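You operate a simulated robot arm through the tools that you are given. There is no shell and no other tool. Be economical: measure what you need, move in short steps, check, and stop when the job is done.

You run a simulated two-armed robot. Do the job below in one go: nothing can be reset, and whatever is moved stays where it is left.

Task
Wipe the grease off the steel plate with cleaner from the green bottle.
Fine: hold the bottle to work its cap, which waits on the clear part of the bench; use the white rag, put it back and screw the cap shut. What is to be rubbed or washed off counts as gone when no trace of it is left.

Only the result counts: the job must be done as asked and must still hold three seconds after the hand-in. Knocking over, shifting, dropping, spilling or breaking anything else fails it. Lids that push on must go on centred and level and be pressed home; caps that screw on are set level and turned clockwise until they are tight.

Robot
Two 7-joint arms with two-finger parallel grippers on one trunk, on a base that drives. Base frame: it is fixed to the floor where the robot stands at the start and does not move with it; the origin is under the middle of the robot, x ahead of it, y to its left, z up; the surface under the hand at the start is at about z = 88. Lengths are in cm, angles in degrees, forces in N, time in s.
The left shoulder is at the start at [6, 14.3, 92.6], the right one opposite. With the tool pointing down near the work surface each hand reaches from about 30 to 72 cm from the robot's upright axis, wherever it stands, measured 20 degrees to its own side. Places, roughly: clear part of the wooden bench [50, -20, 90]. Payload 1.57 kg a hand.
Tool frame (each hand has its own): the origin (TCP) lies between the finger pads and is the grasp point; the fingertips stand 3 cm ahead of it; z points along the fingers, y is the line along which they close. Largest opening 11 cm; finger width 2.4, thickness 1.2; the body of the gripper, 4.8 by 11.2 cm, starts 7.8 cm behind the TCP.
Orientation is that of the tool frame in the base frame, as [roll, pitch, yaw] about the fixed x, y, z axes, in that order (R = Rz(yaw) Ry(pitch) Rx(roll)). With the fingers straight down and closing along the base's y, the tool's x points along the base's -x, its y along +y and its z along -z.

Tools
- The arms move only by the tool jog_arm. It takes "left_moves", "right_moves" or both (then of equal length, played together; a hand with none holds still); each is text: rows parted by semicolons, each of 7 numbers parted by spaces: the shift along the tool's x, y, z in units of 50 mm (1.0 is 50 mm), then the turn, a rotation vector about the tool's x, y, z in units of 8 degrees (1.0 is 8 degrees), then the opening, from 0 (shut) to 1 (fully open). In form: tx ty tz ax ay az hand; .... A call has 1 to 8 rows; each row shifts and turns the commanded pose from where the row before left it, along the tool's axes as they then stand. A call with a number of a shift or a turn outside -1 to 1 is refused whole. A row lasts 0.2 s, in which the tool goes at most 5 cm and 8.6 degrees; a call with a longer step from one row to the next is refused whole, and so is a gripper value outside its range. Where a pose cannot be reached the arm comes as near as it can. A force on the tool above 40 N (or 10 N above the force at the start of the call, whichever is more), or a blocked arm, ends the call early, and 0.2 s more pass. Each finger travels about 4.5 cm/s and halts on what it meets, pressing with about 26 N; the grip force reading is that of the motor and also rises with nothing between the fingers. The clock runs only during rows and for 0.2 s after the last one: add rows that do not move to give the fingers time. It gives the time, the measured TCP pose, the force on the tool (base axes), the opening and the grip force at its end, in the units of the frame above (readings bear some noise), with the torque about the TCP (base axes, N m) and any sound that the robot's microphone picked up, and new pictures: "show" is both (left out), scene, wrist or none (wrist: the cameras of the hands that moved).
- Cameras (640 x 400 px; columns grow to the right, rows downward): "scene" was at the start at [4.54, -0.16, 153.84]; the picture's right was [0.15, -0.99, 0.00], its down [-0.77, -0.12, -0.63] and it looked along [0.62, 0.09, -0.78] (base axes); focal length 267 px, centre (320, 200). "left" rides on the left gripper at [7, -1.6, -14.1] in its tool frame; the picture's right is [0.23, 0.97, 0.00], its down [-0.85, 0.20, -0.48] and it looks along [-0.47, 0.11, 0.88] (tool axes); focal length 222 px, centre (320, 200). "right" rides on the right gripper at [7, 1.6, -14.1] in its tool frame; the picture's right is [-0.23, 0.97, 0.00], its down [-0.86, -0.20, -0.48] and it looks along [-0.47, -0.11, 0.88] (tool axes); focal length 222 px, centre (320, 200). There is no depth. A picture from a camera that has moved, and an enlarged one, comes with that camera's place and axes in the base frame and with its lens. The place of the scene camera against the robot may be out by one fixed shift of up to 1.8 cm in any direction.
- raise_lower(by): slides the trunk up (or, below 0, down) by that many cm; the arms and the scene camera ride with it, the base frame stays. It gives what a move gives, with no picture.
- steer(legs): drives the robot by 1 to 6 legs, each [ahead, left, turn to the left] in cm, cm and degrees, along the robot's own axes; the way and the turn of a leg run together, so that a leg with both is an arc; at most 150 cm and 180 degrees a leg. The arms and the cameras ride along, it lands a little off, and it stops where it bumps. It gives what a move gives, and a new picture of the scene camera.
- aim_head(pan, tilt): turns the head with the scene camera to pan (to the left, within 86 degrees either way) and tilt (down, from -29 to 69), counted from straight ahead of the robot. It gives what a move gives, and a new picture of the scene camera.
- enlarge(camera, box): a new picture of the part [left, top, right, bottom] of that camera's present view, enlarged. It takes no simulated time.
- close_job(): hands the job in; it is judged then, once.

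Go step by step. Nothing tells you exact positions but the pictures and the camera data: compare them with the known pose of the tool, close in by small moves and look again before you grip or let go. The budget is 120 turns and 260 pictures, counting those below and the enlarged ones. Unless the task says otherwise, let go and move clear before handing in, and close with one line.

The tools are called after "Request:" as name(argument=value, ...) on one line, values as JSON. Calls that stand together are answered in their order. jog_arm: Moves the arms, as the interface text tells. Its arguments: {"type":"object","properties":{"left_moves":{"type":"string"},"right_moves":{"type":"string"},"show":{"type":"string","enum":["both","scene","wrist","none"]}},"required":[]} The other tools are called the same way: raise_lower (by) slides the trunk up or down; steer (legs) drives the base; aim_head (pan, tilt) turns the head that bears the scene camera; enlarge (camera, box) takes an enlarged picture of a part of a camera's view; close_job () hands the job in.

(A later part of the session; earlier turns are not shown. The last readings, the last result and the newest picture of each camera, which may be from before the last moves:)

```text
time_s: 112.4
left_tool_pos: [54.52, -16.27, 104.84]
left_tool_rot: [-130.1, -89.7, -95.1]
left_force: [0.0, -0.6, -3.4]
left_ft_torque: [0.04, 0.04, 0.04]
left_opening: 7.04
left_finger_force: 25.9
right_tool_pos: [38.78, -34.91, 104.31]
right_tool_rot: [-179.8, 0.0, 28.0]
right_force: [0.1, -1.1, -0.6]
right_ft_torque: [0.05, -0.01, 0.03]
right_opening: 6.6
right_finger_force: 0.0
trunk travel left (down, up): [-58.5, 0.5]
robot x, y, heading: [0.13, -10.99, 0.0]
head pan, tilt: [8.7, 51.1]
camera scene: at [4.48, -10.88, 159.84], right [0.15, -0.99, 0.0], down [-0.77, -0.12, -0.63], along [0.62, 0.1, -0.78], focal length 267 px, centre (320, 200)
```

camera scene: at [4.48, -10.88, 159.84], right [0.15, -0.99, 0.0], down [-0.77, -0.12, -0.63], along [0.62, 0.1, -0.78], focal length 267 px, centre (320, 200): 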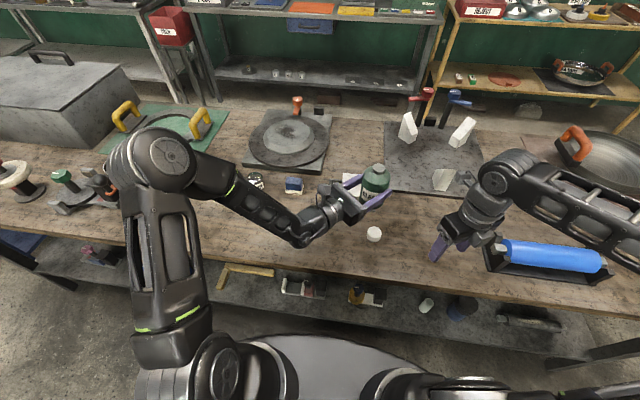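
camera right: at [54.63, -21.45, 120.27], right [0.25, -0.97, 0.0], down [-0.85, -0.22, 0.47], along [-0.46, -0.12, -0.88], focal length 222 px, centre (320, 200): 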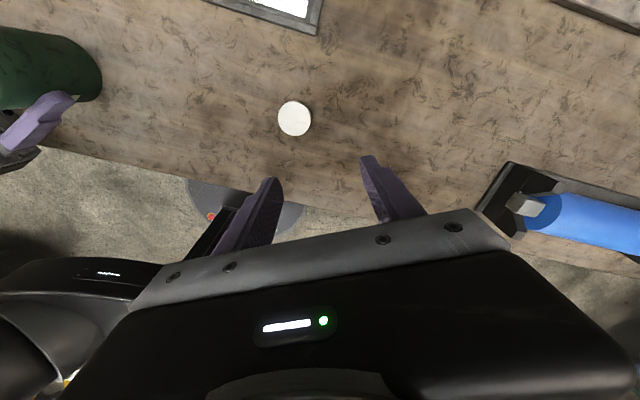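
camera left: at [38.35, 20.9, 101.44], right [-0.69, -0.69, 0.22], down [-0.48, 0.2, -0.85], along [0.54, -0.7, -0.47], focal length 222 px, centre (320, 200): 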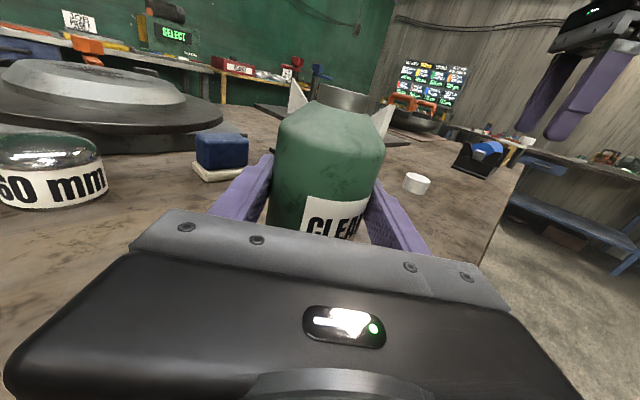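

The hand still hides the rag. I'll pour the other way — bottle held beyond the plate, mouth tipping back toward the robot — so the mouth is visible.

Request:
jog_arm(left_moves="0 -0.4 0.1 0 0 0 0;0 -0.7 0.12 0 0 0 0;0 -0.7 0.12 0 0 0 0;0 -0.7 0.12 0 0 0 0;0 -0.7 0.12 0 0 0 0;0 -0.6 0.07 0 0 0 0;-0.4 0 0 0 0 0 0;0 0 0 0 0 0 0")

```text
time_s: 114.2
left_tool_pos: [70.32, -5.26, 102.7]
left_tool_rot: [-125.7, -89.8, -99.5]
left_force: [-0.1, -0.5, -2.9]
left_ft_torque: [0.04, 0.01, 0.02]
left_opening: 7.0
left_finger_force: 26.1
right_tool_pos: [38.83, -34.7, 104.23]
right_tool_rot: [-180.0, 0.0, 28.0]
right_force: [-0.2, -0.3, 0.4]
right_ft_torque: [-0.02, 0.0, -0.02]
right_opening: 6.57
right_finger_force: 0.0
trunk travel left (down, up): [-58.5, 0.5]
robot x, y, heading: [0.15, -10.46, -0.1]
head pan, tilt: [8.7, 51.1]
camera scene: at [4.47, -10.68, 159.84], right [0.15, -0.99, 0.0], down [-0.77, -0.12, -0.63], along [0.62, 0.09, -0.78], focal length 267 px, centre (320, 200)
camera left: at [61.49, 5.85, 109.83], right [-0.69, -0.69, 0.22], down [-0.48, 0.2, -0.85], along [0.54, -0.7, -0.47], focal length 222 px, centre (320, 200)
```

scene: 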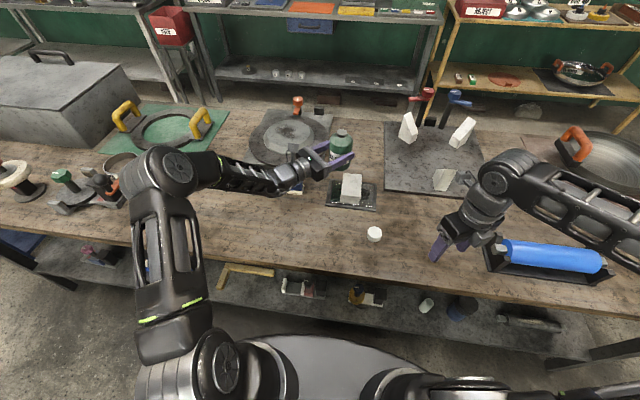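
left: 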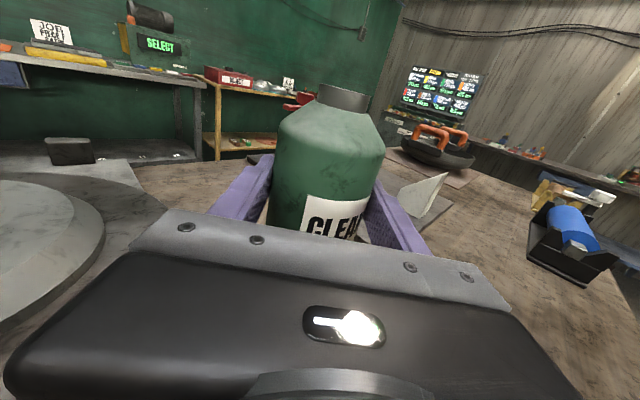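

Now the plate and rag are in clear view. Tilt toward the rag.

Request:
jog_arm(left_moves="0 0 0 0 0 1 0;0 0 0 0 0 1 0;0 0 0 0 0 1 0;0 0 0 0 0 1 0;0 0 0 0 0 1 0;0 0 0 0 0 1 0;0 0 0 0 0 1 0;0 0 0 0 0 1 0", show="none")

Request:
enlarge(camera="scene", box=[290, 120, 420, 220])

Request:
jog_arm(left_moves="0 0 0 0 0 1 0;0 0 0 0 0 1 0;0 0 0 0 0 0.5 0;0 0 0 0 0 0 0", show="none")

Request:
enlarge(camera="scene", box=[290, 120, 420, 220])

```text
time_s: 116.0
left_tool_pos: [70.39, -5.21, 102.9]
left_tool_rot: [-90.2, -25.7, -135.2]
left_force: [1.0, 0.4, -4.1]
left_ft_torque: [0.03, 0.03, 0.01]
left_opening: 7.0
left_finger_force: 26.0
right_tool_pos: [38.81, -34.72, 104.18]
right_tool_rot: [-180.0, 0.1, 28.0]
right_force: [0.0, -1.0, -0.2]
right_ft_torque: [0.0, -0.02, 0.01]
right_opening: 6.59
right_finger_force: 0.0
trunk travel left (down, up): [-58.5, 0.5]
robot x, y, heading: [-0.25, -10.52, 0.2]
head pan, tilt: [8.7, 51.1]
```

```text
4.00 times, centred on (355, 170) of scene
camera zoom: at [4.49, -10.68, 159.84], right [0.15, -0.99, 0.0], down [-0.77, -0.12, -0.63], along [0.62, 0.09, -0.78], focal length 1067 px, centre (180, 320)
```

zoom: 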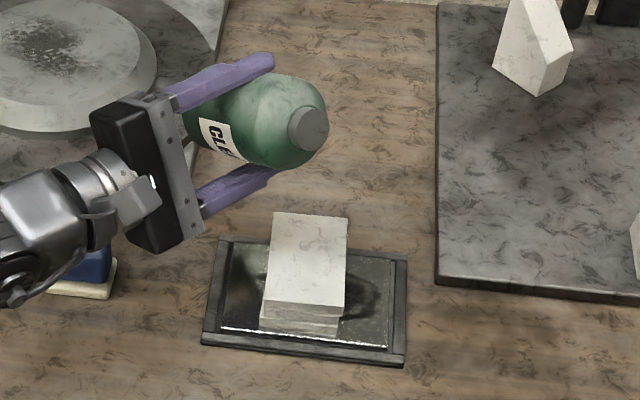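

```text
time_s: 117.0
left_tool_pos: [70.38, -5.06, 102.84]
left_tool_rot: [-90.1, -5.7, -135.2]
left_force: [0.3, 0.3, -3.6]
left_ft_torque: [0.02, 0.05, 0.03]
left_opening: 7.03
left_finger_force: 26.1
right_tool_pos: [38.76, -34.71, 104.18]
right_tool_rot: [179.9, 0.0, 28.0]
right_force: [0.0, 1.1, -0.4]
right_ft_torque: [0.01, -0.01, 0.01]
right_opening: 6.62
right_finger_force: 0.1
trunk travel left (down, up): [-58.5, 0.5]
robot x, y, heading: [-0.36, -10.35, -0.2]
head pan, tilt: [8.7, 51.1]
```

```text
4.00 times, centred on (355, 170) of scene
camera zoom: at [4.49, -10.68, 159.84], right [0.15, -0.99, 0.0], down [-0.77, -0.12, -0.63], along [0.62, 0.09, -0.78], focal length 1067 px, centre (180, 320)
```

zoom: 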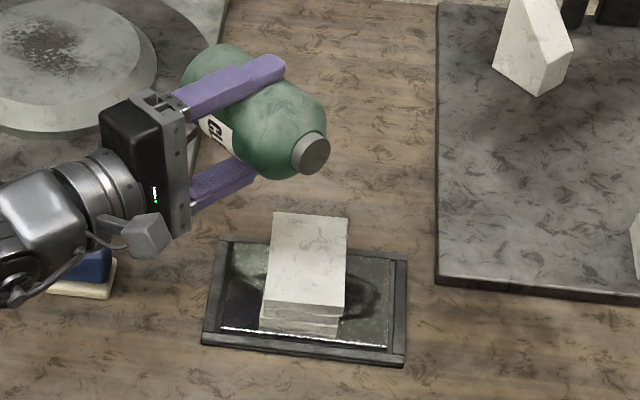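

Request:
jog_arm(left_moves="0 0 0 0 0 1 0;0 0 0 0 0 1 0;0 0 0 0 0 0 0", show="none")

Request:
enlarge(camera="scene", box=[290, 120, 420, 220])

Request:
jog_arm(left_moves="0 0 0 0 0 1 0;0 0 0 0 0 1 0;0 0 0 0 0 0 0", show="none")

Request:
enlarge(camera="scene", box=[290, 120, 420, 220])

```text
time_s: 117.8
left_tool_pos: [70.35, -5.1, 102.99]
left_tool_rot: [-90.1, 10.2, -135.4]
left_force: [0.1, -0.6, -2.9]
left_ft_torque: [0.02, 0.03, -0.01]
left_opening: 7.03
left_finger_force: 25.6
right_tool_pos: [38.86, -34.75, 104.27]
right_tool_rot: [-180.0, 0.0, 27.9]
right_force: [0.4, -0.1, 0.1]
right_ft_torque: [-0.01, 0.0, 0.01]
right_opening: 6.62
right_finger_force: 0.0
trunk travel left (down, up): [-58.5, 0.5]
robot x, y, heading: [-0.11, -10.43, 0.2]
head pan, tilt: [8.7, 51.1]
```

```text
4.00 times, centred on (355, 170) of scene
camera zoom: at [4.49, -10.68, 159.84], right [0.15, -0.99, 0.0], down [-0.77, -0.12, -0.63], along [0.62, 0.09, -0.78], focal length 1067 px, centre (180, 320)
```

zoom: 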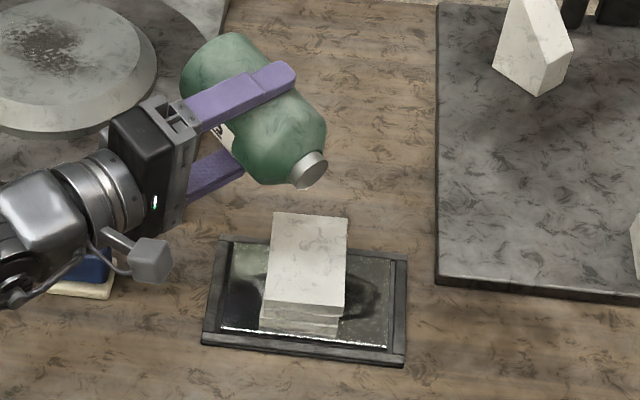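

```text
time_s: 118.6
left_tool_pos: [70.28, -5.17, 102.91]
left_tool_rot: [-90.1, 26.2, -135.2]
left_force: [0.8, 0.2, -4.1]
left_ft_torque: [0.01, 0.01, -0.02]
left_opening: 7.03
left_finger_force: 26.2
right_tool_pos: [38.65, -34.75, 104.31]
right_tool_rot: [179.9, 0.0, 28.0]
right_force: [0.7, -0.2, 0.2]
right_ft_torque: [-0.04, 0.01, 0.02]
right_opening: 6.62
right_finger_force: 0.2
trunk travel left (down, up): [-58.5, 0.5]
robot x, y, heading: [-0.37, -10.6, -0.1]
head pan, tilt: [8.7, 51.1]
```

```text
4.00 times, centred on (355, 170) of scene
camera zoom: at [4.49, -10.68, 159.84], right [0.15, -0.99, 0.0], down [-0.77, -0.12, -0.63], along [0.62, 0.09, -0.78], focal length 1067 px, centre (180, 320)
```

zoom: 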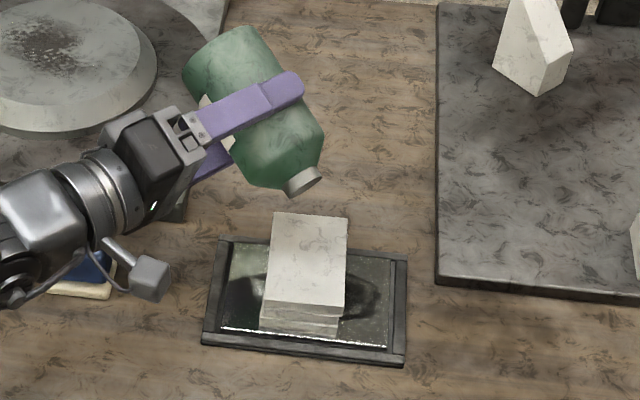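

Request:
jog_arm(left_moves="0 0 0 0 0 1 0;0 0 0 0 0 1 0;0 0 0 0 0 1 0;0 0 0 0 0 1 0;0 0 0 0 0 0.5 0;0 0 0 0 0 0 0;0 0 0 0 0 0 0;0 0 0 0 0 0 0", show="wrist")

Request:
enlarge(camera="scene", box=[290, 120, 420, 220])

```text
time_s: 120.4
left_tool_pos: [70.38, -5.05, 102.99]
left_tool_rot: [-90.3, 62.2, -135.5]
left_force: [-0.3, -0.6, -4.0]
left_ft_torque: [-0.01, 0.01, -0.01]
left_opening: 7.04
left_finger_force: 26.4
right_tool_pos: [38.74, -34.59, 104.2]
right_tool_rot: [180.0, 0.0, 28.0]
right_force: [0.9, -0.4, -0.3]
right_ft_torque: [0.01, -0.02, -0.03]
right_opening: 6.61
right_finger_force: 0.1
trunk travel left (down, up): [-58.5, 0.5]
robot x, y, heading: [-0.03, -10.43, -0.1]
head pan, tilt: [8.7, 51.1]
camera left: at [57.01, 1.56, 97.52], right [0.54, 0.53, -0.66], down [0.07, 0.74, 0.66], along [0.84, -0.4, 0.36], focal length 222 px, centre (320, 200)
```

left: 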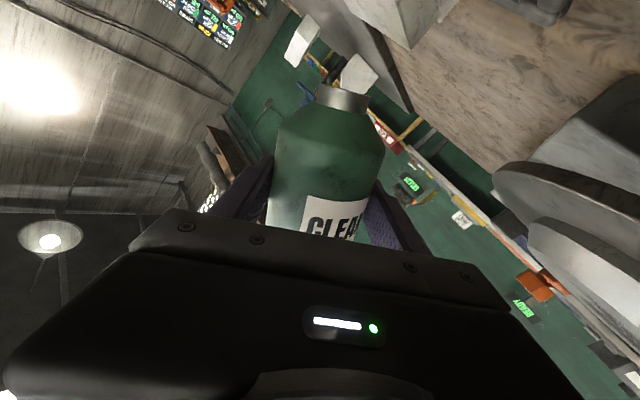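

```text
4.00 times, centred on (355, 170) of scene
camera zoom: at [4.49, -10.68, 159.84], right [0.15, -0.99, 0.0], down [-0.77, -0.12, -0.63], along [0.62, 0.09, -0.78], focal length 1067 px, centre (180, 320)
```

zoom: 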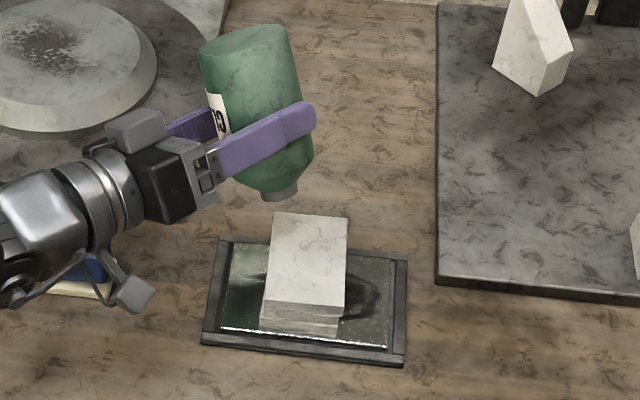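

Still nothing visible. I shift the mouth over the middle of the rag, hold a second, and look.

Request:
jog_arm(left_moves="0.19 -0.35 0 0 0 0 0;0.19 -0.35 0 0 0 0 0;0 0 0 0 0 0 0;0 0 0 0 0 0 0;0 0 0 0 0 0 0;0 0 0 0 0 0 0", show="none")

Request:
enlarge(camera="scene", box=[320, 150, 400, 220])

```text
time_s: 121.8
left_tool_pos: [67.52, -7.91, 102.92]
left_tool_rot: [-90.3, 62.2, -135.6]
left_force: [0.1, 0.1, -3.3]
left_ft_torque: [0.01, 0.08, 0.0]
left_opening: 7.01
left_finger_force: 25.8
right_tool_pos: [38.66, -34.76, 104.16]
right_tool_rot: [-180.0, 0.0, 28.1]
right_force: [1.0, -0.2, -0.9]
right_ft_torque: [-0.01, 0.01, -0.03]
right_opening: 6.62
right_finger_force: 0.1
trunk travel left (down, up): [-58.5, 0.5]
robot x, y, heading: [-0.1, -10.78, -0.1]
head pan, tilt: [8.7, 51.1]
```

```text
5.71 times, centred on (360, 185) of scene
camera zoom: at [4.48, -10.69, 159.84], right [0.15, -0.99, 0.0], down [-0.77, -0.12, -0.63], along [0.62, 0.09, -0.78], focal length 1524 px, centre (91, 286)
```

zoom: 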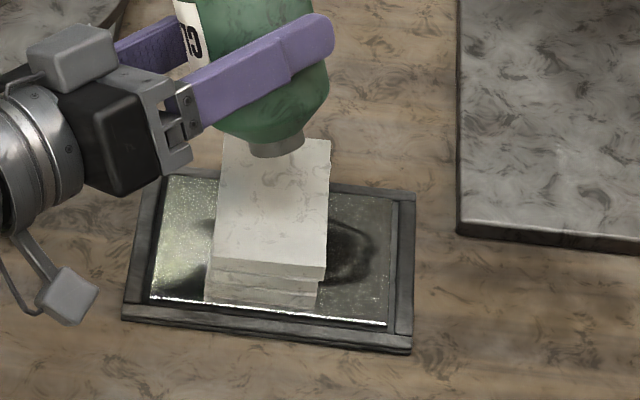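

Possibly a grey damp patch (or shadow) on the rag. I turn the bottle upright again, lift clear, and look.

Request:
jog_arm(left_moves="0 0 0 0 0 -1 0;0 0 0 0 0 -1 0;0 0 0 0 0 -1 0;0 0 0 0 0 -1 0;0 0 0 0 0 -1 0;0 0 0 0 0 -1 0;0 0 0 0 0 -1 0;0 0 0 0 0 -1 0", show="none")

Request:
jog_arm(left_moves="0 0 0 0 0 -1 0;0 0 0 0 0 -1 0;0 0 0 0 0 -1 0;0 0 0 0 0 -1 0;0 0 0 0 0 -1 0;0 0 0 0 0 -1 0;0 0 0 0 0 -1 0;0 0 0 0 0 -1 0", show="none")

Request:
jog_arm(left_moves="0 0 0 0 0 -1 0;0 0 0 0 0 -1 0;0 0 0 0 0 -1 0;0.4 -0.3 0 0 0 0 0;0 0 0 0 0 0 0", show="wrist")

Request:
enlarge(camera="scene", box=[320, 150, 400, 220])

```text
time_s: 123.6
left_tool_pos: [67.6, -7.88, 102.88]
left_tool_rot: [-90.1, -2.0, -135.3]
left_force: [0.4, -0.2, -3.0]
left_ft_torque: [-0.02, 0.06, 0.02]
left_opening: 7.06
left_finger_force: 26.2
right_tool_pos: [38.81, -34.68, 104.24]
right_tool_rot: [179.9, 0.0, 28.0]
right_force: [-0.2, 0.0, 0.4]
right_ft_torque: [-0.05, 0.01, 0.0]
right_opening: 6.62
right_finger_force: 0.0
trunk travel left (down, up): [-58.5, 0.5]
robot x, y, heading: [-0.34, -10.76, -0.1]
head pan, tilt: [8.7, 51.1]
```

```text
time_s: 125.4
left_tool_pos: [67.53, -8.0, 102.96]
left_tool_rot: [-90.3, -66.0, -134.9]
left_force: [0.3, -0.6, -4.0]
left_ft_torque: [0.05, 0.04, 0.0]
left_opening: 6.99
left_finger_force: 25.9
right_tool_pos: [38.75, -34.76, 104.28]
right_tool_rot: [-180.0, 0.0, 28.0]
right_force: [-1.1, -0.4, 0.8]
right_ft_torque: [-0.01, 0.01, 0.0]
right_opening: 6.6
right_finger_force: 0.1
trunk travel left (down, up): [-58.5, 0.5]
robot x, y, heading: [-0.48, -10.2, -0.2]
head pan, tilt: [8.7, 51.1]
```

```text
time_s: 126.6
left_tool_pos: [68.65, -7.09, 104.61]
left_tool_rot: [-151.4, -89.9, -73.8]
left_force: [0.4, 0.9, -3.5]
left_ft_torque: [0.01, 0.03, -0.03]
left_opening: 7.01
left_finger_force: 26.4
right_tool_pos: [38.77, -34.85, 104.24]
right_tool_rot: [-180.0, 0.0, 28.1]
right_force: [0.5, -0.9, -0.7]
right_ft_torque: [-0.02, -0.01, 0.01]
right_opening: 6.61
right_finger_force: 0.1
trunk travel left (down, up): [-58.5, 0.5]
robot x, y, heading: [0.01, -10.44, -0.1]
head pan, tilt: [8.7, 51.1]
camera left: at [59.78, 4.06, 111.72], right [-0.69, -0.69, 0.23], down [-0.48, 0.2, -0.85], along [0.54, -0.7, -0.47], focal length 222 px, centre (320, 200)
```

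left: 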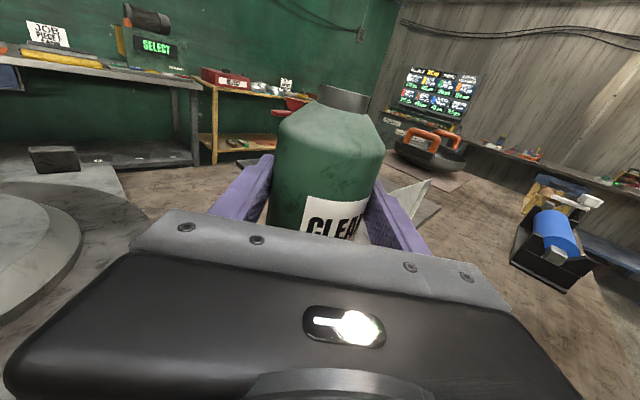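

```text
5.71 times, centred on (360, 185) of scene
camera zoom: at [4.5, -10.69, 159.84], right [0.15, -0.99, 0.0], down [-0.77, -0.12, -0.63], along [0.62, 0.09, -0.78], focal length 1524 px, centre (91, 286)
```

zoom: 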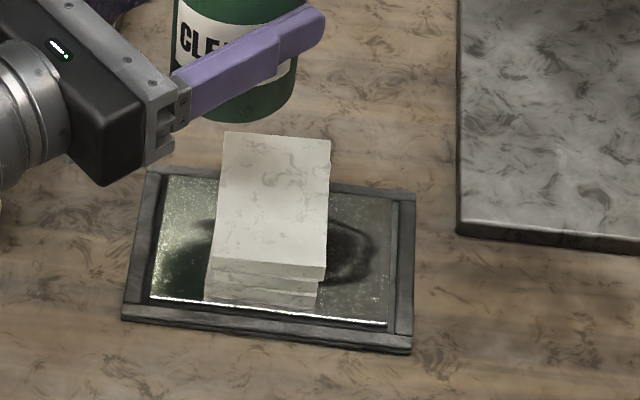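

I can't tell from the picture; a wipe will. I return the bottle to its spot.

Request:
jog_arm(left_moves="0 0.05 -0.4 0 0 0 0;0 0.1 -0.75 0 0 0 0;0 0.1 -0.75 0 0 0 0;0 0.1 -0.75 0 0 0 0;0 0.1 -0.75 0 0 0 0;0 0.1 -0.75 0 0 0 0;0 0.1 -0.75 0 0 0 0;0 0 -0.52 0 0 0 0", show="wrist")

```text
time_s: 128.4
left_tool_pos: [47.0, 10.06, 105.0]
left_tool_rot: [-120.3, -89.9, -105.1]
left_force: [-0.2, -0.4, -3.9]
left_ft_torque: [0.02, 0.03, -0.03]
left_opening: 7.03
left_finger_force: 25.7
right_tool_pos: [38.79, -34.68, 104.27]
right_tool_rot: [180.0, 0.0, 28.0]
right_force: [-0.3, 0.1, 0.2]
right_ft_torque: [0.01, 0.03, 0.01]
right_opening: 6.62
right_finger_force: 0.1
trunk travel left (down, up): [-58.5, 0.5]
robot x, y, heading: [0.11, -10.49, 0.0]
head pan, tilt: [8.7, 51.1]
camera left: at [38.05, 21.15, 111.9], right [-0.69, -0.69, 0.23], down [-0.48, 0.2, -0.85], along [0.54, -0.7, -0.47], focal length 222 px, centre (320, 200)
```

left: 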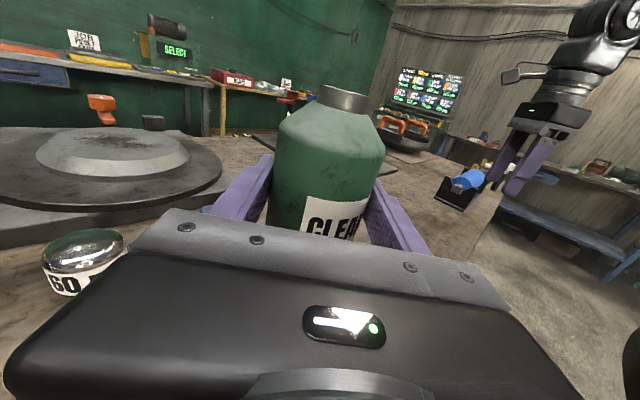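

Request:
jog_arm(left_moves="-0.6 0.02 0.06 0 0 0 0;-0.7 0 0 0 0 0 0;-0.5 0 0 0 0 0 0;-0.16 0 0 0 0 0 0;-0.06 0 0 0 0 0 0;-0.04 0 0 0 0 0 0;-0.03 0 0 0 0 0 0;0 0 0 0 0 0 0", show="none")

```text
time_s: 130.2
left_tool_pos: [47.33, 9.72, 94.45]
left_tool_rot: [-108.0, -89.8, -117.3]
left_force: [0.3, 2.0, 1.7]
left_ft_torque: [0.05, 0.07, -0.03]
left_opening: 7.01
left_finger_force: 26.3
right_tool_pos: [38.88, -34.68, 104.2]
right_tool_rot: [-180.0, 0.0, 28.0]
right_force: [-0.1, 0.6, -0.1]
right_ft_torque: [-0.04, -0.04, -0.03]
right_opening: 6.6
right_finger_force: 0.0
trunk travel left (down, up): [-58.5, 0.5]
robot x, y, heading: [0.13, -10.31, -0.3]
head pan, tilt: [8.7, 51.1]
```

Bottle stands. Release, back out and drive left 10 cm (hand goes clear of the bottle), then turn the hand down again.

Request:
jog_arm(left_moves="0 0 0 0 0 0 0.9;0 0 0 0 0 0 1;0 0 0 0 0 0 1;0 0 -0.5 0 0 0 1;0 0 -0.7 0 0 0 1;0 0 -0.9 0 0 0 1;0.8 0 0 0 0 0 1;0.8 0 0 0 0 0 1", show="wrist")

Request:
steer(legs=[[0, 10, 0]])

Request:
jog_arm(left_moves="0 0 0 -0.6786 -0.281 0.6786 1;0 0 0 -0.6786 -0.281 0.6786 1;0 0 0 -0.6786 -0.281 0.6786 1;0 0 0 -0.6786 -0.281 0.6786 1;0 0 0 -0.6786 -0.281 0.6786 1;0 0 0 -0.6786 -0.281 0.6786 1;0 0 0 -0.6786 -0.281 0.6786 1;0 0 0 -0.6786 -0.281 0.6786 1", show="none")

Request:
jog_arm(left_moves="0 0 0 -0.6786 -0.281 0.6786 1;0 0 0 -0.6786 -0.281 0.6786 1;0 0 0 -0.6786 -0.281 0.6786 1;0 0 0 -0.6786 -0.281 0.6786 1;0 0 0 -0.6786 -0.281 0.6786 1;0 0 0 -0.6786 -0.281 0.6786 1;0 0 0 -0.6786 -0.281 0.6786 1;0 0 0 -0.6786 -0.281 0.6786 1", show="none")

Request:
jog_arm(left_moves="0 0 0 -0.6786 -0.281 0.6786 1;0 0 0 -0.6786 -0.281 0.6786 1;0 0 0 -0.387 -0.16 0.387 1;0 0 0 0 0 0 1", show="both")

```text
time_s: 132.0
left_tool_pos: [39.67, 17.16, 102.48]
left_tool_rot: [-122.0, -89.8, -103.2]
left_force: [-0.6, -0.8, -0.2]
left_ft_torque: [0.0, 0.02, -0.02]
left_opening: 10.98
left_finger_force: 0.1
right_tool_pos: [38.77, -34.7, 104.29]
right_tool_rot: [180.0, 0.0, 28.1]
right_force: [-0.3, 0.0, 0.6]
right_ft_torque: [0.0, 0.0, 0.0]
right_opening: 6.61
right_finger_force: 0.0
trunk travel left (down, up): [-58.5, 0.5]
robot x, y, heading: [-0.33, -10.09, 0.3]
head pan, tilt: [8.7, 51.1]
camera left: at [30.84, 28.29, 109.48], right [-0.69, -0.69, 0.22], down [-0.48, 0.2, -0.85], along [0.54, -0.7, -0.47], focal length 222 px, centre (320, 200)
```

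left: 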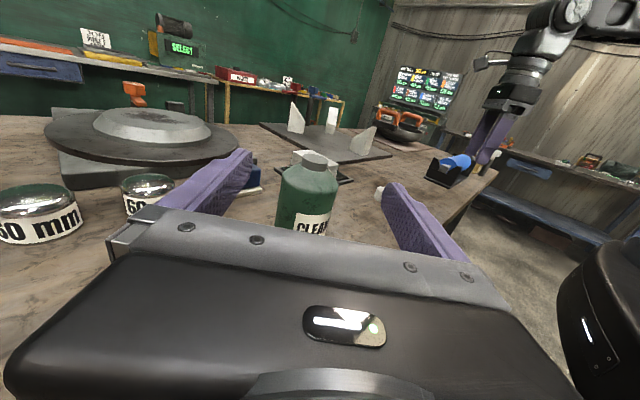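

```text
time_s: 133.1
left_tool_pos: [39.88, 27.25, 102.46]
left_tool_rot: [-116.4, -89.8, -108.9]
left_force: [-0.7, 0.9, 1.1]
left_ft_torque: [-0.01, -0.02, -0.01]
left_opening: 11.0
left_finger_force: 0.0
right_tool_pos: [38.77, -24.52, 104.27]
right_tool_rot: [180.0, 0.0, 28.0]
right_force: [0.6, 0.9, 0.1]
right_ft_torque: [-0.04, -0.01, -0.01]
right_opening: 6.61
right_finger_force: 0.1
trunk travel left (down, up): [-58.5, 0.5]
robot x, y, heading: [-0.3, -0.75, -0.5]
head pan, tilt: [8.7, 51.1]
camera scene: at [4.45, -0.41, 159.84], right [0.15, -0.99, 0.0], down [-0.77, -0.12, -0.63], along [0.62, 0.09, -0.78], focal length 267 px, centre (320, 200)
```

scene: 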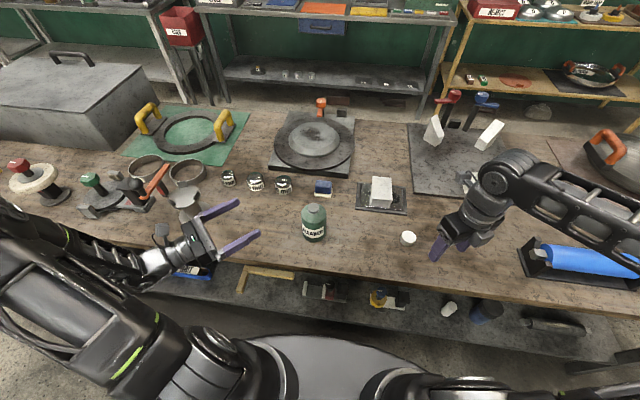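

```text
time_s: 134.9
left_tool_pos: [39.79, 27.15, 102.34]
left_tool_rot: [-135.7, -43.9, -135.7]
left_force: [-0.1, 0.4, -0.8]
left_ft_torque: [0.0, 0.02, -0.01]
left_opening: 11.0
left_finger_force: 0.1
right_tool_pos: [38.7, -24.57, 104.41]
right_tool_rot: [-180.0, 0.0, 28.0]
right_force: [-0.1, 0.5, -1.0]
right_ft_torque: [0.0, -0.01, 0.01]
right_opening: 6.61
right_finger_force: 0.0
trunk travel left (down, up): [-58.5, 0.5]
robot x, y, heading: [0.05, -0.72, 0.0]
head pan, tilt: [8.7, 51.1]
```

```text
time_s: 136.7
left_tool_pos: [39.75, 27.27, 102.52]
left_tool_rot: [-167.1, -7.3, -167.1]
left_force: [-0.2, 0.3, 0.2]
left_ft_torque: [0.02, -0.01, 0.0]
left_opening: 11.0
left_finger_force: 0.0
right_tool_pos: [38.78, -24.65, 104.34]
right_tool_rot: [-180.0, 0.0, 28.0]
right_force: [1.0, -0.6, 0.1]
right_ft_torque: [0.03, 0.0, 0.01]
right_opening: 6.59
right_finger_force: 0.0
trunk travel left (down, up): [-58.5, 0.5]
robot x, y, heading: [0.07, -0.62, -0.1]
head pan, tilt: [8.7, 51.1]
```

```text
time_s: 137.7
left_tool_pos: [39.8, 27.2, 102.46]
left_tool_rot: [179.8, 0.1, 179.7]
left_force: [1.2, -0.1, 1.2]
left_ft_torque: [-0.01, 0.01, 0.01]
left_opening: 10.99
left_finger_force: 0.0
right_tool_pos: [38.73, -24.67, 104.31]
right_tool_rot: [-180.0, 0.0, 27.9]
right_force: [0.2, 0.9, 0.3]
right_ft_torque: [0.0, -0.01, -0.02]
right_opening: 6.62
right_finger_force: 0.1
trunk travel left (down, up): [-58.5, 0.5]
robot x, y, heading: [-0.19, -0.34, -0.0]
head pan, tilt: [8.7, 51.1]
camera scene: at [4.46, -0.59, 159.84], right [0.15, -0.99, 0.0], down [-0.77, -0.12, -0.63], along [0.62, 0.09, -0.78], focal length 267 px, centre (320, 200)
camera left: at [32.76, 25.53, 116.56], right [-0.22, 0.98, 0.0], down [0.86, 0.19, 0.48], along [0.47, 0.11, -0.88], focal length 222 px, centre (320, 200)
```

scene: 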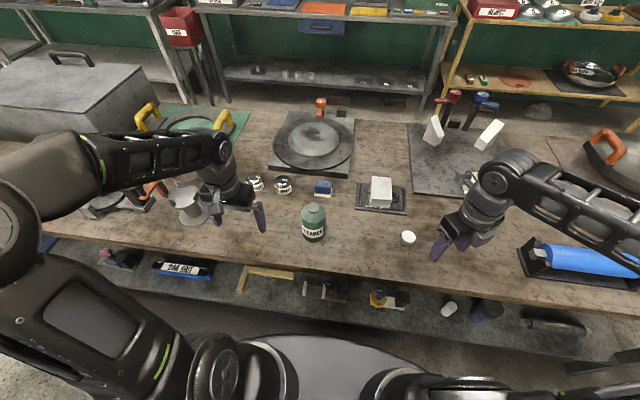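
left: 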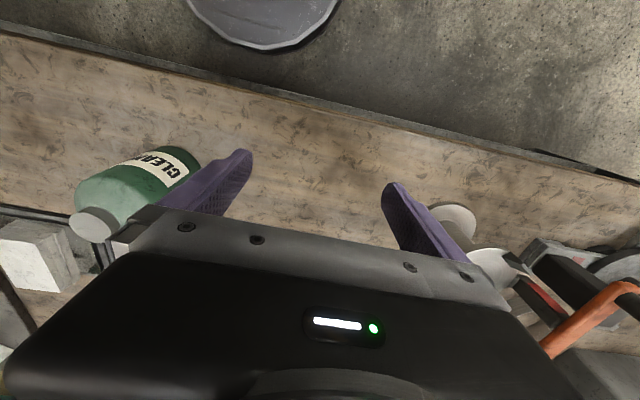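

Hand points down again. I move forward past the bottle and drive right to the plate.

Request:
jog_arm(left_moves="-0.5 0 -0.6 0 0 0 1;-0.9 0 0 0 0 0 1;-0.9 0 0 0 0 0 1;-0.9 0 0 0 0 0 1;-0.8 0 0 0 0 0 1;0 -0.9 0 0 0 0 1;0 -0.9 0 0 0 0 1;0 -0.9 0 0 0 0 1", show="none")

Request:
steer(legs=[[4, -20, 0]])

Request:
enlarge(camera="left", box=[0, 0, 640, 400])

```text
time_s: 139.5
left_tool_pos: [59.6, 13.37, 105.51]
left_tool_rot: [179.9, 0.0, 179.7]
left_force: [-0.4, 0.2, 0.2]
left_ft_torque: [0.0, -0.04, 0.01]
left_opening: 10.99
left_finger_force: 0.1
right_tool_pos: [38.72, -24.64, 104.21]
right_tool_rot: [-179.9, 0.0, 28.0]
right_force: [0.8, -0.4, 0.5]
right_ft_torque: [0.06, 0.01, -0.01]
right_opening: 6.58
right_finger_force: 0.0
trunk travel left (down, up): [-58.5, 0.5]
robot x, y, heading: [0.1, -0.47, -0.1]
head pan, tilt: [8.7, 51.1]
```

```text
time_s: 141.1
left_tool_pos: [63.61, -6.78, 105.52]
left_tool_rot: [179.8, 0.0, 179.5]
left_force: [0.3, -0.5, 1.1]
left_ft_torque: [0.03, 0.07, -0.01]
left_opening: 11.0
left_finger_force: 0.0
right_tool_pos: [42.63, -44.9, 104.25]
right_tool_rot: [-179.9, 0.0, 27.8]
right_force: [-0.1, -0.2, -0.5]
right_ft_torque: [0.03, 0.0, 0.01]
right_opening: 6.6
right_finger_force: 0.1
trunk travel left (down, up): [-58.5, 0.5]
robot x, y, heading: [3.66, -20.76, 0.0]
head pan, tilt: [8.7, 51.1]
camera scene: at [8.38, -20.77, 159.84], right [0.15, -0.99, 0.0], down [-0.77, -0.11, -0.63], along [0.62, 0.09, -0.78], focal length 267 px, centre (320, 200)
```

scene: 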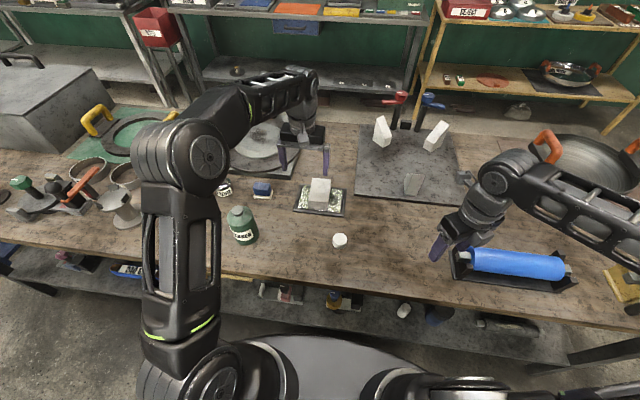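

```text
1.00 times, centred on (320, 200) of left (not enlarged: the box is as wide or as high as the picture)
camera zoom: at [56.54, -8.44, 119.6], right [-0.22, 0.98, 0.0], down [0.86, 0.19, 0.48], along [0.47, 0.11, -0.88], focal length 222 px, centre (320, 200)
```

zoom: 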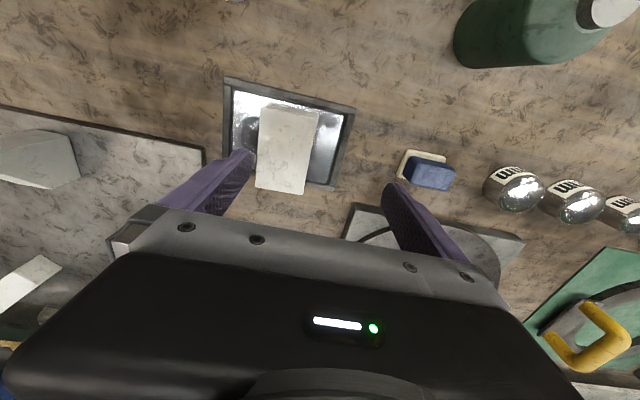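

Move over the rag, descend and grip it.

Request:
jog_arm(left_moves="-0.34 -0.82 0 0 0 0 1;0 0 0.8 0 0 0 1;0 0 0.8 0 0 0 1;0 0 0.76 0 0 0 1;0 0 0 0 0 0 0.6;0 0 0 0 0 0 0;0 0 0 0 0 0 0;0 0 0 0 0 0 0", show="wrist")

```text
time_s: 142.9
left_tool_pos: [65.36, -10.96, 93.47]
left_tool_rot: [179.8, 0.0, 179.4]
left_force: [-0.9, -0.8, 0.4]
left_ft_torque: [-0.01, 0.01, -0.02]
left_opening: 6.39
left_finger_force: 24.0
right_tool_pos: [42.48, -44.92, 104.26]
right_tool_rot: [-180.0, 0.0, 27.8]
right_force: [0.1, -0.3, -0.9]
right_ft_torque: [-0.01, 0.02, 0.01]
right_opening: 6.6
right_finger_force: 0.1
trunk travel left (down, up): [-58.5, 0.5]
robot x, y, heading: [4.0, -20.3, -0.2]
head pan, tilt: [8.7, 51.1]
camera left: at [58.22, -12.6, 107.67], right [-0.22, 0.98, 0.0], down [0.86, 0.19, 0.48], along [0.47, 0.11, -0.88], focal length 222 px, centre (320, 200)
```

left: 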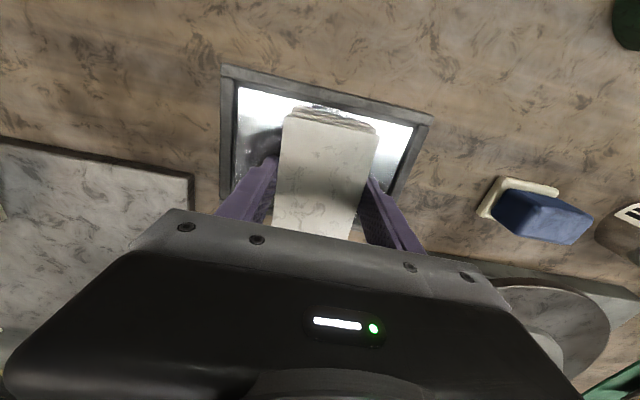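

Press lightly and stroke, then compare with the earlier picture.

Request:
jog_arm(left_moves="0 0 0.04 0 0 0 0;0 -0.4 0.02 0 0 0 0;0 -0.4 0 0 0 0 0;0 0.4 0 0 0 0 0;0 0.4 0 0 0 0 0;0 0.4 0 0 0 0 0;0 0.3 0 0 0 0 0;0 -0.4 0 0 0 0 0", show="none")

Request:
jog_arm(left_moves="0 -0.4 0 0 0 0 0;0 -0.4 0 0 0 0 0;0 -0.3 0 0 0 0 0;0 0.4 0 0 0 0 0;0 0.4 0 0 0 0 0;0 0.4 0 0 0 0 0;0 0.3 0 0 0 0 0;0 0 0 0 0 0 0", show="none")

Request:
enlarge(camera="scene", box=[280, 160, 370, 225])

```text
time_s: 144.7
left_tool_pos: [65.07, -8.87, 93.47]
left_tool_rot: [179.6, 0.3, 179.7]
left_force: [-0.4, 8.4, 17.7]
left_ft_torque: [-0.26, -0.07, 0.05]
left_opening: 6.41
left_finger_force: 25.9
right_tool_pos: [42.46, -44.84, 104.32]
right_tool_rot: [179.9, 0.0, 27.9]
right_force: [-0.7, 0.6, 0.4]
right_ft_torque: [0.05, -0.01, 0.03]
right_opening: 6.62
right_finger_force: 0.0
trunk travel left (down, up): [-58.5, 0.5]
robot x, y, heading: [4.01, -20.04, -0.2]
head pan, tilt: [8.7, 51.1]
```

```text
time_s: 146.5
left_tool_pos: [65.2, -7.46, 93.48]
left_tool_rot: [179.9, 0.1, 179.5]
left_force: [0.3, -6.6, 15.8]
left_ft_torque: [-0.44, -0.08, 0.07]
left_opening: 6.42
left_finger_force: 26.1
right_tool_pos: [42.54, -44.83, 104.32]
right_tool_rot: [180.0, -0.1, 27.8]
right_force: [1.2, -0.5, 0.6]
right_ft_torque: [0.01, -0.01, -0.03]
right_opening: 6.61
right_finger_force: 0.1
trunk travel left (down, up): [-58.5, 0.5]
robot x, y, heading: [3.76, -20.23, -0.4]
head pan, tilt: [8.7, 51.1]
```

```text
6.15 times, centred on (325, 192) of scene
camera zoom: at [8.2, -20.74, 159.85], right [0.15, -0.99, 0.0], down [-0.77, -0.11, -0.63], along [0.62, 0.09, -0.78], focal length 1641 px, centre (289, 246)
```

zoom: 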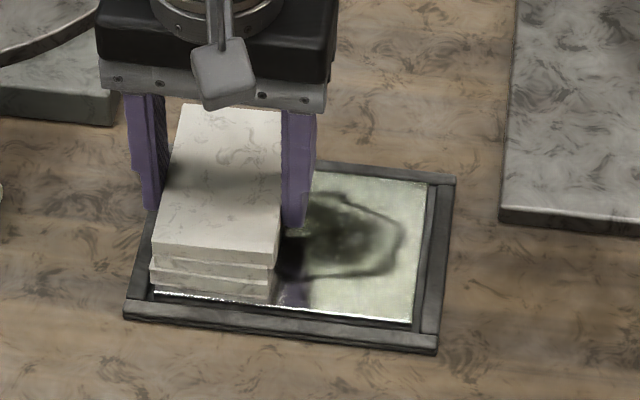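

Perhaps slightly lighter. I'll do a longer series of strokes and then uncover the plate for a same-view comparison.

Request:
jog_arm(left_moves="0 -0.5 0 0 0 0 0;0 -0.5 0 0 0 0 0;0 -0.5 0 0 0 0 0;0 0.5 0 0 0 0 0;0 0.5 0 0 0 0 0;0 0.5 0 0 0 0 0;0 -0.5 0 0 0 0 0;0 -0.5 0 0 0 0 0", show="none")

Request:
jog_arm(left_moves="0 -0.5 0 0 0 0 0;0 0.5 0 0 0 0 0;0 0.5 0 0 0 0 0;0 0.5 0 0 0 0 0;0 -0.5 0 0 0 0 0;0 -0.5 0 0 0 0 0;0 -0.5 0 0 0 0 0;0 0.5 0 0 0 0 0", show="none")

Request:
jog_arm(left_moves="0 0.5 0 0 0 0 0;0 0.5 0 0 0 0 0;0 -0.5 0 0 0 0 0;0 -0.5 0 0 0 0 0;0 -0.5 0 0 0 0 0;0 0.5 0 0 0 0 0;0 0.5 0 0 0 0 0;0 0.5 0 0 0 0 0", show="none")

Request:
jog_arm(left_moves="0 0 -0.8 0 0 0 0;0 0 -0.8 0 0 0 0;0 0.8 0 0 0 0 0;0 0.8 0 0 0 0 0;0 0.8 0 0 0 0 0;0 0 0 0 0 0 0", show="none")

Request:
enlarge(camera="scene", box=[298, 178, 350, 212])

Request:
enlarge(camera="left", box=[100, 50, 280, 180])

```text
time_s: 148.3
left_tool_pos: [65.02, -12.02, 93.43]
left_tool_rot: [179.8, 0.1, 179.6]
left_force: [0.4, 6.2, 18.6]
left_ft_torque: [0.31, -0.05, -0.04]
left_opening: 6.4
left_finger_force: 25.8
right_tool_pos: [42.55, -44.76, 104.31]
right_tool_rot: [180.0, -0.1, 27.9]
right_force: [-0.5, 0.4, -0.2]
right_ft_torque: [0.02, -0.03, -0.05]
right_opening: 6.61
right_finger_force: 0.0
trunk travel left (down, up): [-58.5, 0.5]
robot x, y, heading: [3.63, -20.4, -0.4]
head pan, tilt: [8.7, 51.1]
```

```text
time_s: 150.1
left_tool_pos: [65.05, -12.25, 93.45]
left_tool_rot: [180.0, 0.0, 179.4]
left_force: [-0.4, -6.9, 13.6]
left_ft_torque: [0.14, -0.03, 0.01]
left_opening: 6.42
left_finger_force: 25.8
right_tool_pos: [42.47, -44.78, 104.35]
right_tool_rot: [180.0, -0.2, 27.7]
right_force: [-0.6, -0.2, -0.1]
right_ft_torque: [0.01, -0.04, 0.02]
right_opening: 6.59
right_finger_force: 0.1
trunk travel left (down, up): [-58.5, 0.5]
robot x, y, heading: [3.93, -20.51, -0.3]
head pan, tilt: [8.7, 51.1]
```

```text
time_s: 151.9
left_tool_pos: [65.15, -7.16, 93.34]
left_tool_rot: [179.9, 0.1, 179.4]
left_force: [-0.2, -3.7, 10.0]
left_ft_torque: [-0.16, 0.09, 0.09]
left_opening: 6.39
left_finger_force: 26.0
right_tool_pos: [42.49, -44.77, 104.28]
right_tool_rot: [-180.0, -0.2, 27.8]
right_force: [-0.5, 0.0, -0.1]
right_ft_torque: [-0.05, 0.0, -0.01]
right_opening: 6.61
right_finger_force: 0.1
trunk travel left (down, up): [-58.5, 0.5]
robot x, y, heading: [3.89, -20.4, -0.2]
head pan, tilt: [8.7, 51.1]
```

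```text
time_s: 153.3
left_tool_pos: [65.25, 4.8, 101.35]
left_tool_rot: [179.8, 0.0, 179.5]
left_force: [-0.2, -0.4, 0.4]
left_ft_torque: [0.03, 0.0, 0.01]
left_opening: 6.42
left_finger_force: 26.1
right_tool_pos: [42.52, -44.82, 104.21]
right_tool_rot: [-179.9, 0.1, 27.8]
right_force: [-0.2, -0.5, 0.1]
right_ft_torque: [0.01, 0.02, 0.01]
right_opening: 6.6
right_finger_force: 0.1
trunk travel left (down, up): [-58.5, 0.5]
robot x, y, heading: [4.24, -20.72, -0.2]
head pan, tilt: [8.7, 51.1]
```

```text
11.76 times, centred on (324, 195) of scene
camera zoom: at [8.37, -20.7, 159.84], right [0.15, -0.99, 0.0], down [-0.77, -0.11, -0.63], along [0.62, 0.09, -0.78], focal length 3138 px, centre (273, 259)
```

zoom: 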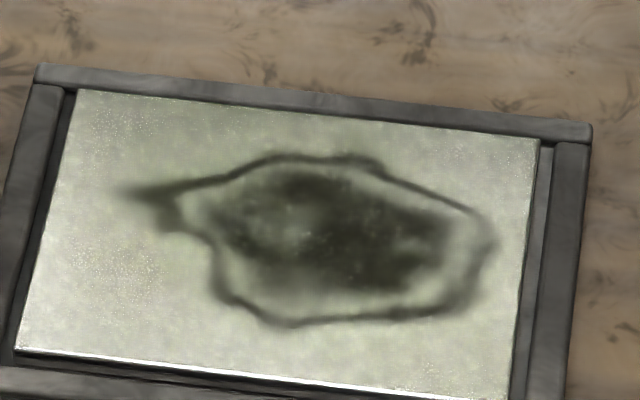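

```text
3.08 times, centred on (190, 115) of left
camera zoom: at [58.16, 3.2, 115.56], right [-0.22, 0.98, 0.0], down [0.86, 0.19, 0.48], along [0.47, 0.11, -0.88], focal length 684 px, centre (720, 462)
```

zoom: 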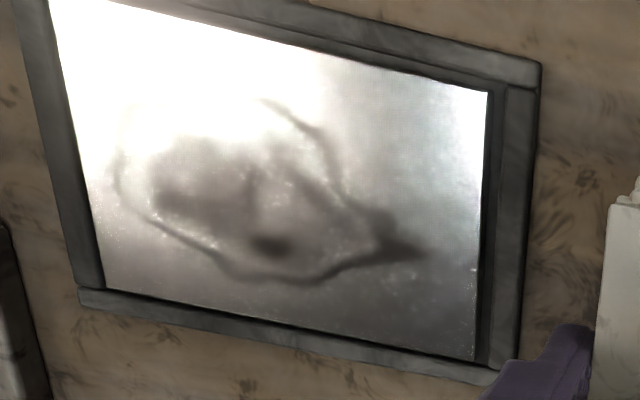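

The grease is unchanged, so pouring in free air wets nothing here. Next I try wetting the rag at the bottle's mouth: bring the held rag over the upright bottle and press it gently onto the opening.

Request:
jog_arm(left_moves="0 0 -0.9 0 0 0 0;0 0 -0.8 0 0 0 0;0.7 0.15 0 0 0 0 0;0.7 0.15 0 0 0 0 0;0.7 0.15 0 0 0 0 0;0.7 0.15 0 0 0 0 0;0.7 0.3 0 0 0 0 0;0 0 0 0 0 0 0")

```text
time_s: 155.1
left_tool_pos: [47.9, 9.4, 108.98]
left_tool_rot: [179.9, 0.0, 179.5]
left_force: [-0.1, -0.5, -0.5]
left_ft_torque: [-0.01, -0.03, 0.01]
left_opening: 6.41
left_finger_force: 25.3
left hand out of reach, approached as far as the arm can: row 2
right_tool_pos: [42.65, -44.82, 104.25]
right_tool_rot: [180.0, 0.0, 27.9]
right_force: [0.0, -0.5, -0.6]
right_ft_torque: [-0.01, 0.03, -0.01]
right_opening: 6.63
right_finger_force: 0.0
trunk travel left (down, up): [-58.5, 0.5]
robot x, y, heading: [4.13, -20.18, -0.3]
head pan, tilt: [8.7, 51.1]
camera scene: at [8.44, -20.65, 159.84], right [0.15, -0.99, 0.0], down [-0.77, -0.11, -0.63], along [0.62, 0.09, -0.78], focal length 267 px, centre (320, 200)
camera left: at [40.91, 7.76, 123.12], right [-0.22, 0.98, 0.0], down [0.86, 0.19, 0.48], along [0.47, 0.11, -0.88], focal length 222 px, centre (320, 200)
```

scene: 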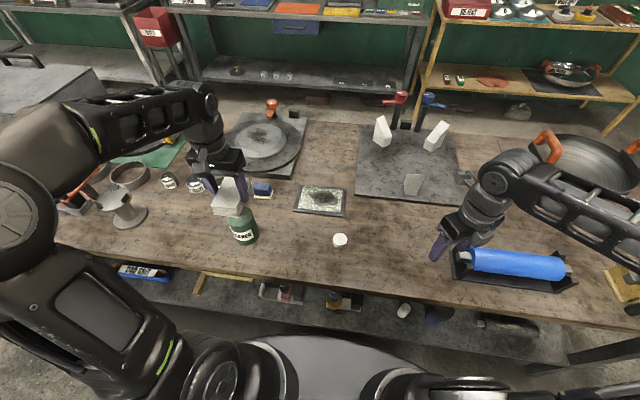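
left: 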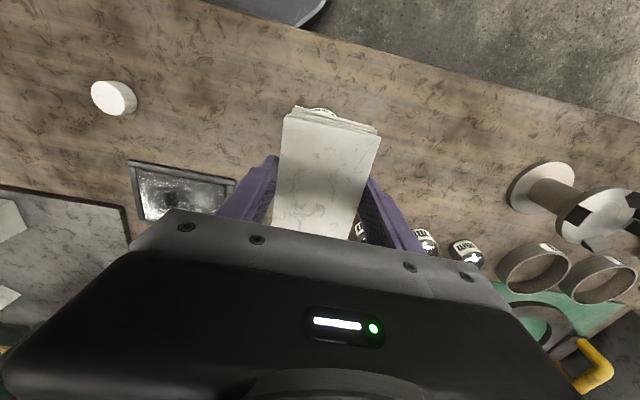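

Directly over the bottle. Creep down to a light contact.

Request:
jog_arm(left_moves="0 0 0.3 0 0 0 0;0 0 0.1 0 0 0 0;0 0 0.06 0 0 0 0;0 0 0.04 0 0 0 0;0 0 0.04 0 0 0 0;0 0 0.04 0 0 0 0;0 0 0 0 0 0 0", show="none")

```text
time_s: 156.7
left_tool_pos: [47.83, 9.32, 105.92]
left_tool_rot: [179.8, 0.0, 179.5]
left_force: [-0.2, 0.4, -0.3]
left_ft_torque: [0.0, -0.02, -0.03]
left_opening: 6.41
left_finger_force: 26.4
right_tool_pos: [42.61, -44.86, 104.29]
right_tool_rot: [-180.0, 0.0, 27.7]
right_force: [0.7, 0.8, -0.2]
right_ft_torque: [0.02, 0.0, 0.0]
right_opening: 6.6
right_finger_force: 0.1
trunk travel left (down, up): [-58.5, 0.5]
robot x, y, heading: [3.53, -20.67, -0.4]
head pan, tilt: [8.7, 51.1]
```

Request:
jog_arm(left_moves="0 0 0.03 0 0 0 0;0 0 0.03 0 0 0 0;0 0 0.03 0 0 0 0;0 0 0.03 0 0 0 0;0 0 0 0 0 0 0", show="none")

Request:
enlarge(camera="scene", box=[190, 160, 280, 260])

```text
time_s: 157.9
left_tool_pos: [47.78, 9.31, 105.31]
left_tool_rot: [179.8, 0.0, 179.5]
left_force: [-0.3, -0.1, -1.6]
left_ft_torque: [-0.03, -0.01, 0.03]
left_opening: 6.39
left_finger_force: 25.8
right_tool_pos: [42.63, -44.79, 104.28]
right_tool_rot: [-180.0, 0.0, 27.9]
right_force: [-0.5, 0.6, 0.3]
right_ft_torque: [-0.02, -0.01, -0.03]
right_opening: 6.61
right_finger_force: 0.0
trunk travel left (down, up): [-58.5, 0.5]
robot x, y, heading: [3.88, -20.15, -0.1]
head pan, tilt: [8.7, 51.1]
```

```text
4.00 times, centred on (235, 210) of scene
camera zoom: at [8.35, -20.62, 159.84], right [0.15, -0.99, 0.0], down [-0.77, -0.11, -0.63], along [0.62, 0.09, -0.78], focal length 1067 px, centre (660, 160)
```

zoom: 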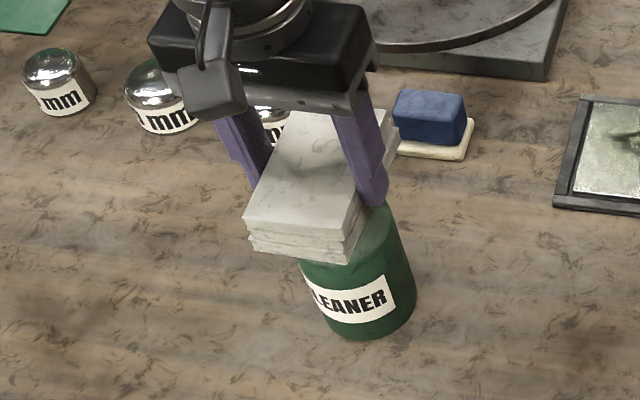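

Request:
jog_arm(left_moves="0 0 0.03 0 0 0 0;0 0 0.03 0 0 0 0;0 0 0.03 0 0 0 0;0 0 0.03 0 0 0 0;0 0 0 0 0 0 0", show="none")

Request:
jog_arm(left_moves="0 0 0.02 0 0 0 0;0 0 0.02 0 0 0 0;0 0 0 0 0 0 0", show="none")

```text
time_s: 159.1
left_tool_pos: [47.96, 9.32, 104.8]
left_tool_rot: [179.7, 0.0, 179.5]
left_force: [0.3, -0.1, -0.7]
left_ft_torque: [-0.01, 0.01, -0.02]
left_opening: 6.4
left_finger_force: 25.7
right_tool_pos: [42.54, -44.78, 104.21]
right_tool_rot: [180.0, 0.0, 27.8]
right_force: [-1.0, -0.7, -0.3]
right_ft_torque: [-0.02, 0.01, -0.02]
right_opening: 6.61
right_finger_force: 0.1
trunk travel left (down, up): [-58.5, 0.5]
robot x, y, heading: [3.83, -20.38, -0.2]
head pan, tilt: [8.7, 51.1]
```

```text
time_s: 159.9
left_tool_pos: [47.85, 9.26, 104.64]
left_tool_rot: [179.8, 0.0, 179.5]
left_force: [0.2, 1.1, -0.8]
left_ft_torque: [0.0, 0.04, 0.01]
left_opening: 6.42
left_finger_force: 26.2
right_tool_pos: [42.58, -44.85, 104.24]
right_tool_rot: [180.0, 0.0, 27.8]
right_force: [-0.1, -0.5, 0.1]
right_ft_torque: [0.01, 0.01, -0.02]
right_opening: 6.59
right_finger_force: 0.1
trunk travel left (down, up): [-58.5, 0.5]
robot x, y, heading: [3.5, -20.22, -0.1]
head pan, tilt: [8.7, 51.1]
```

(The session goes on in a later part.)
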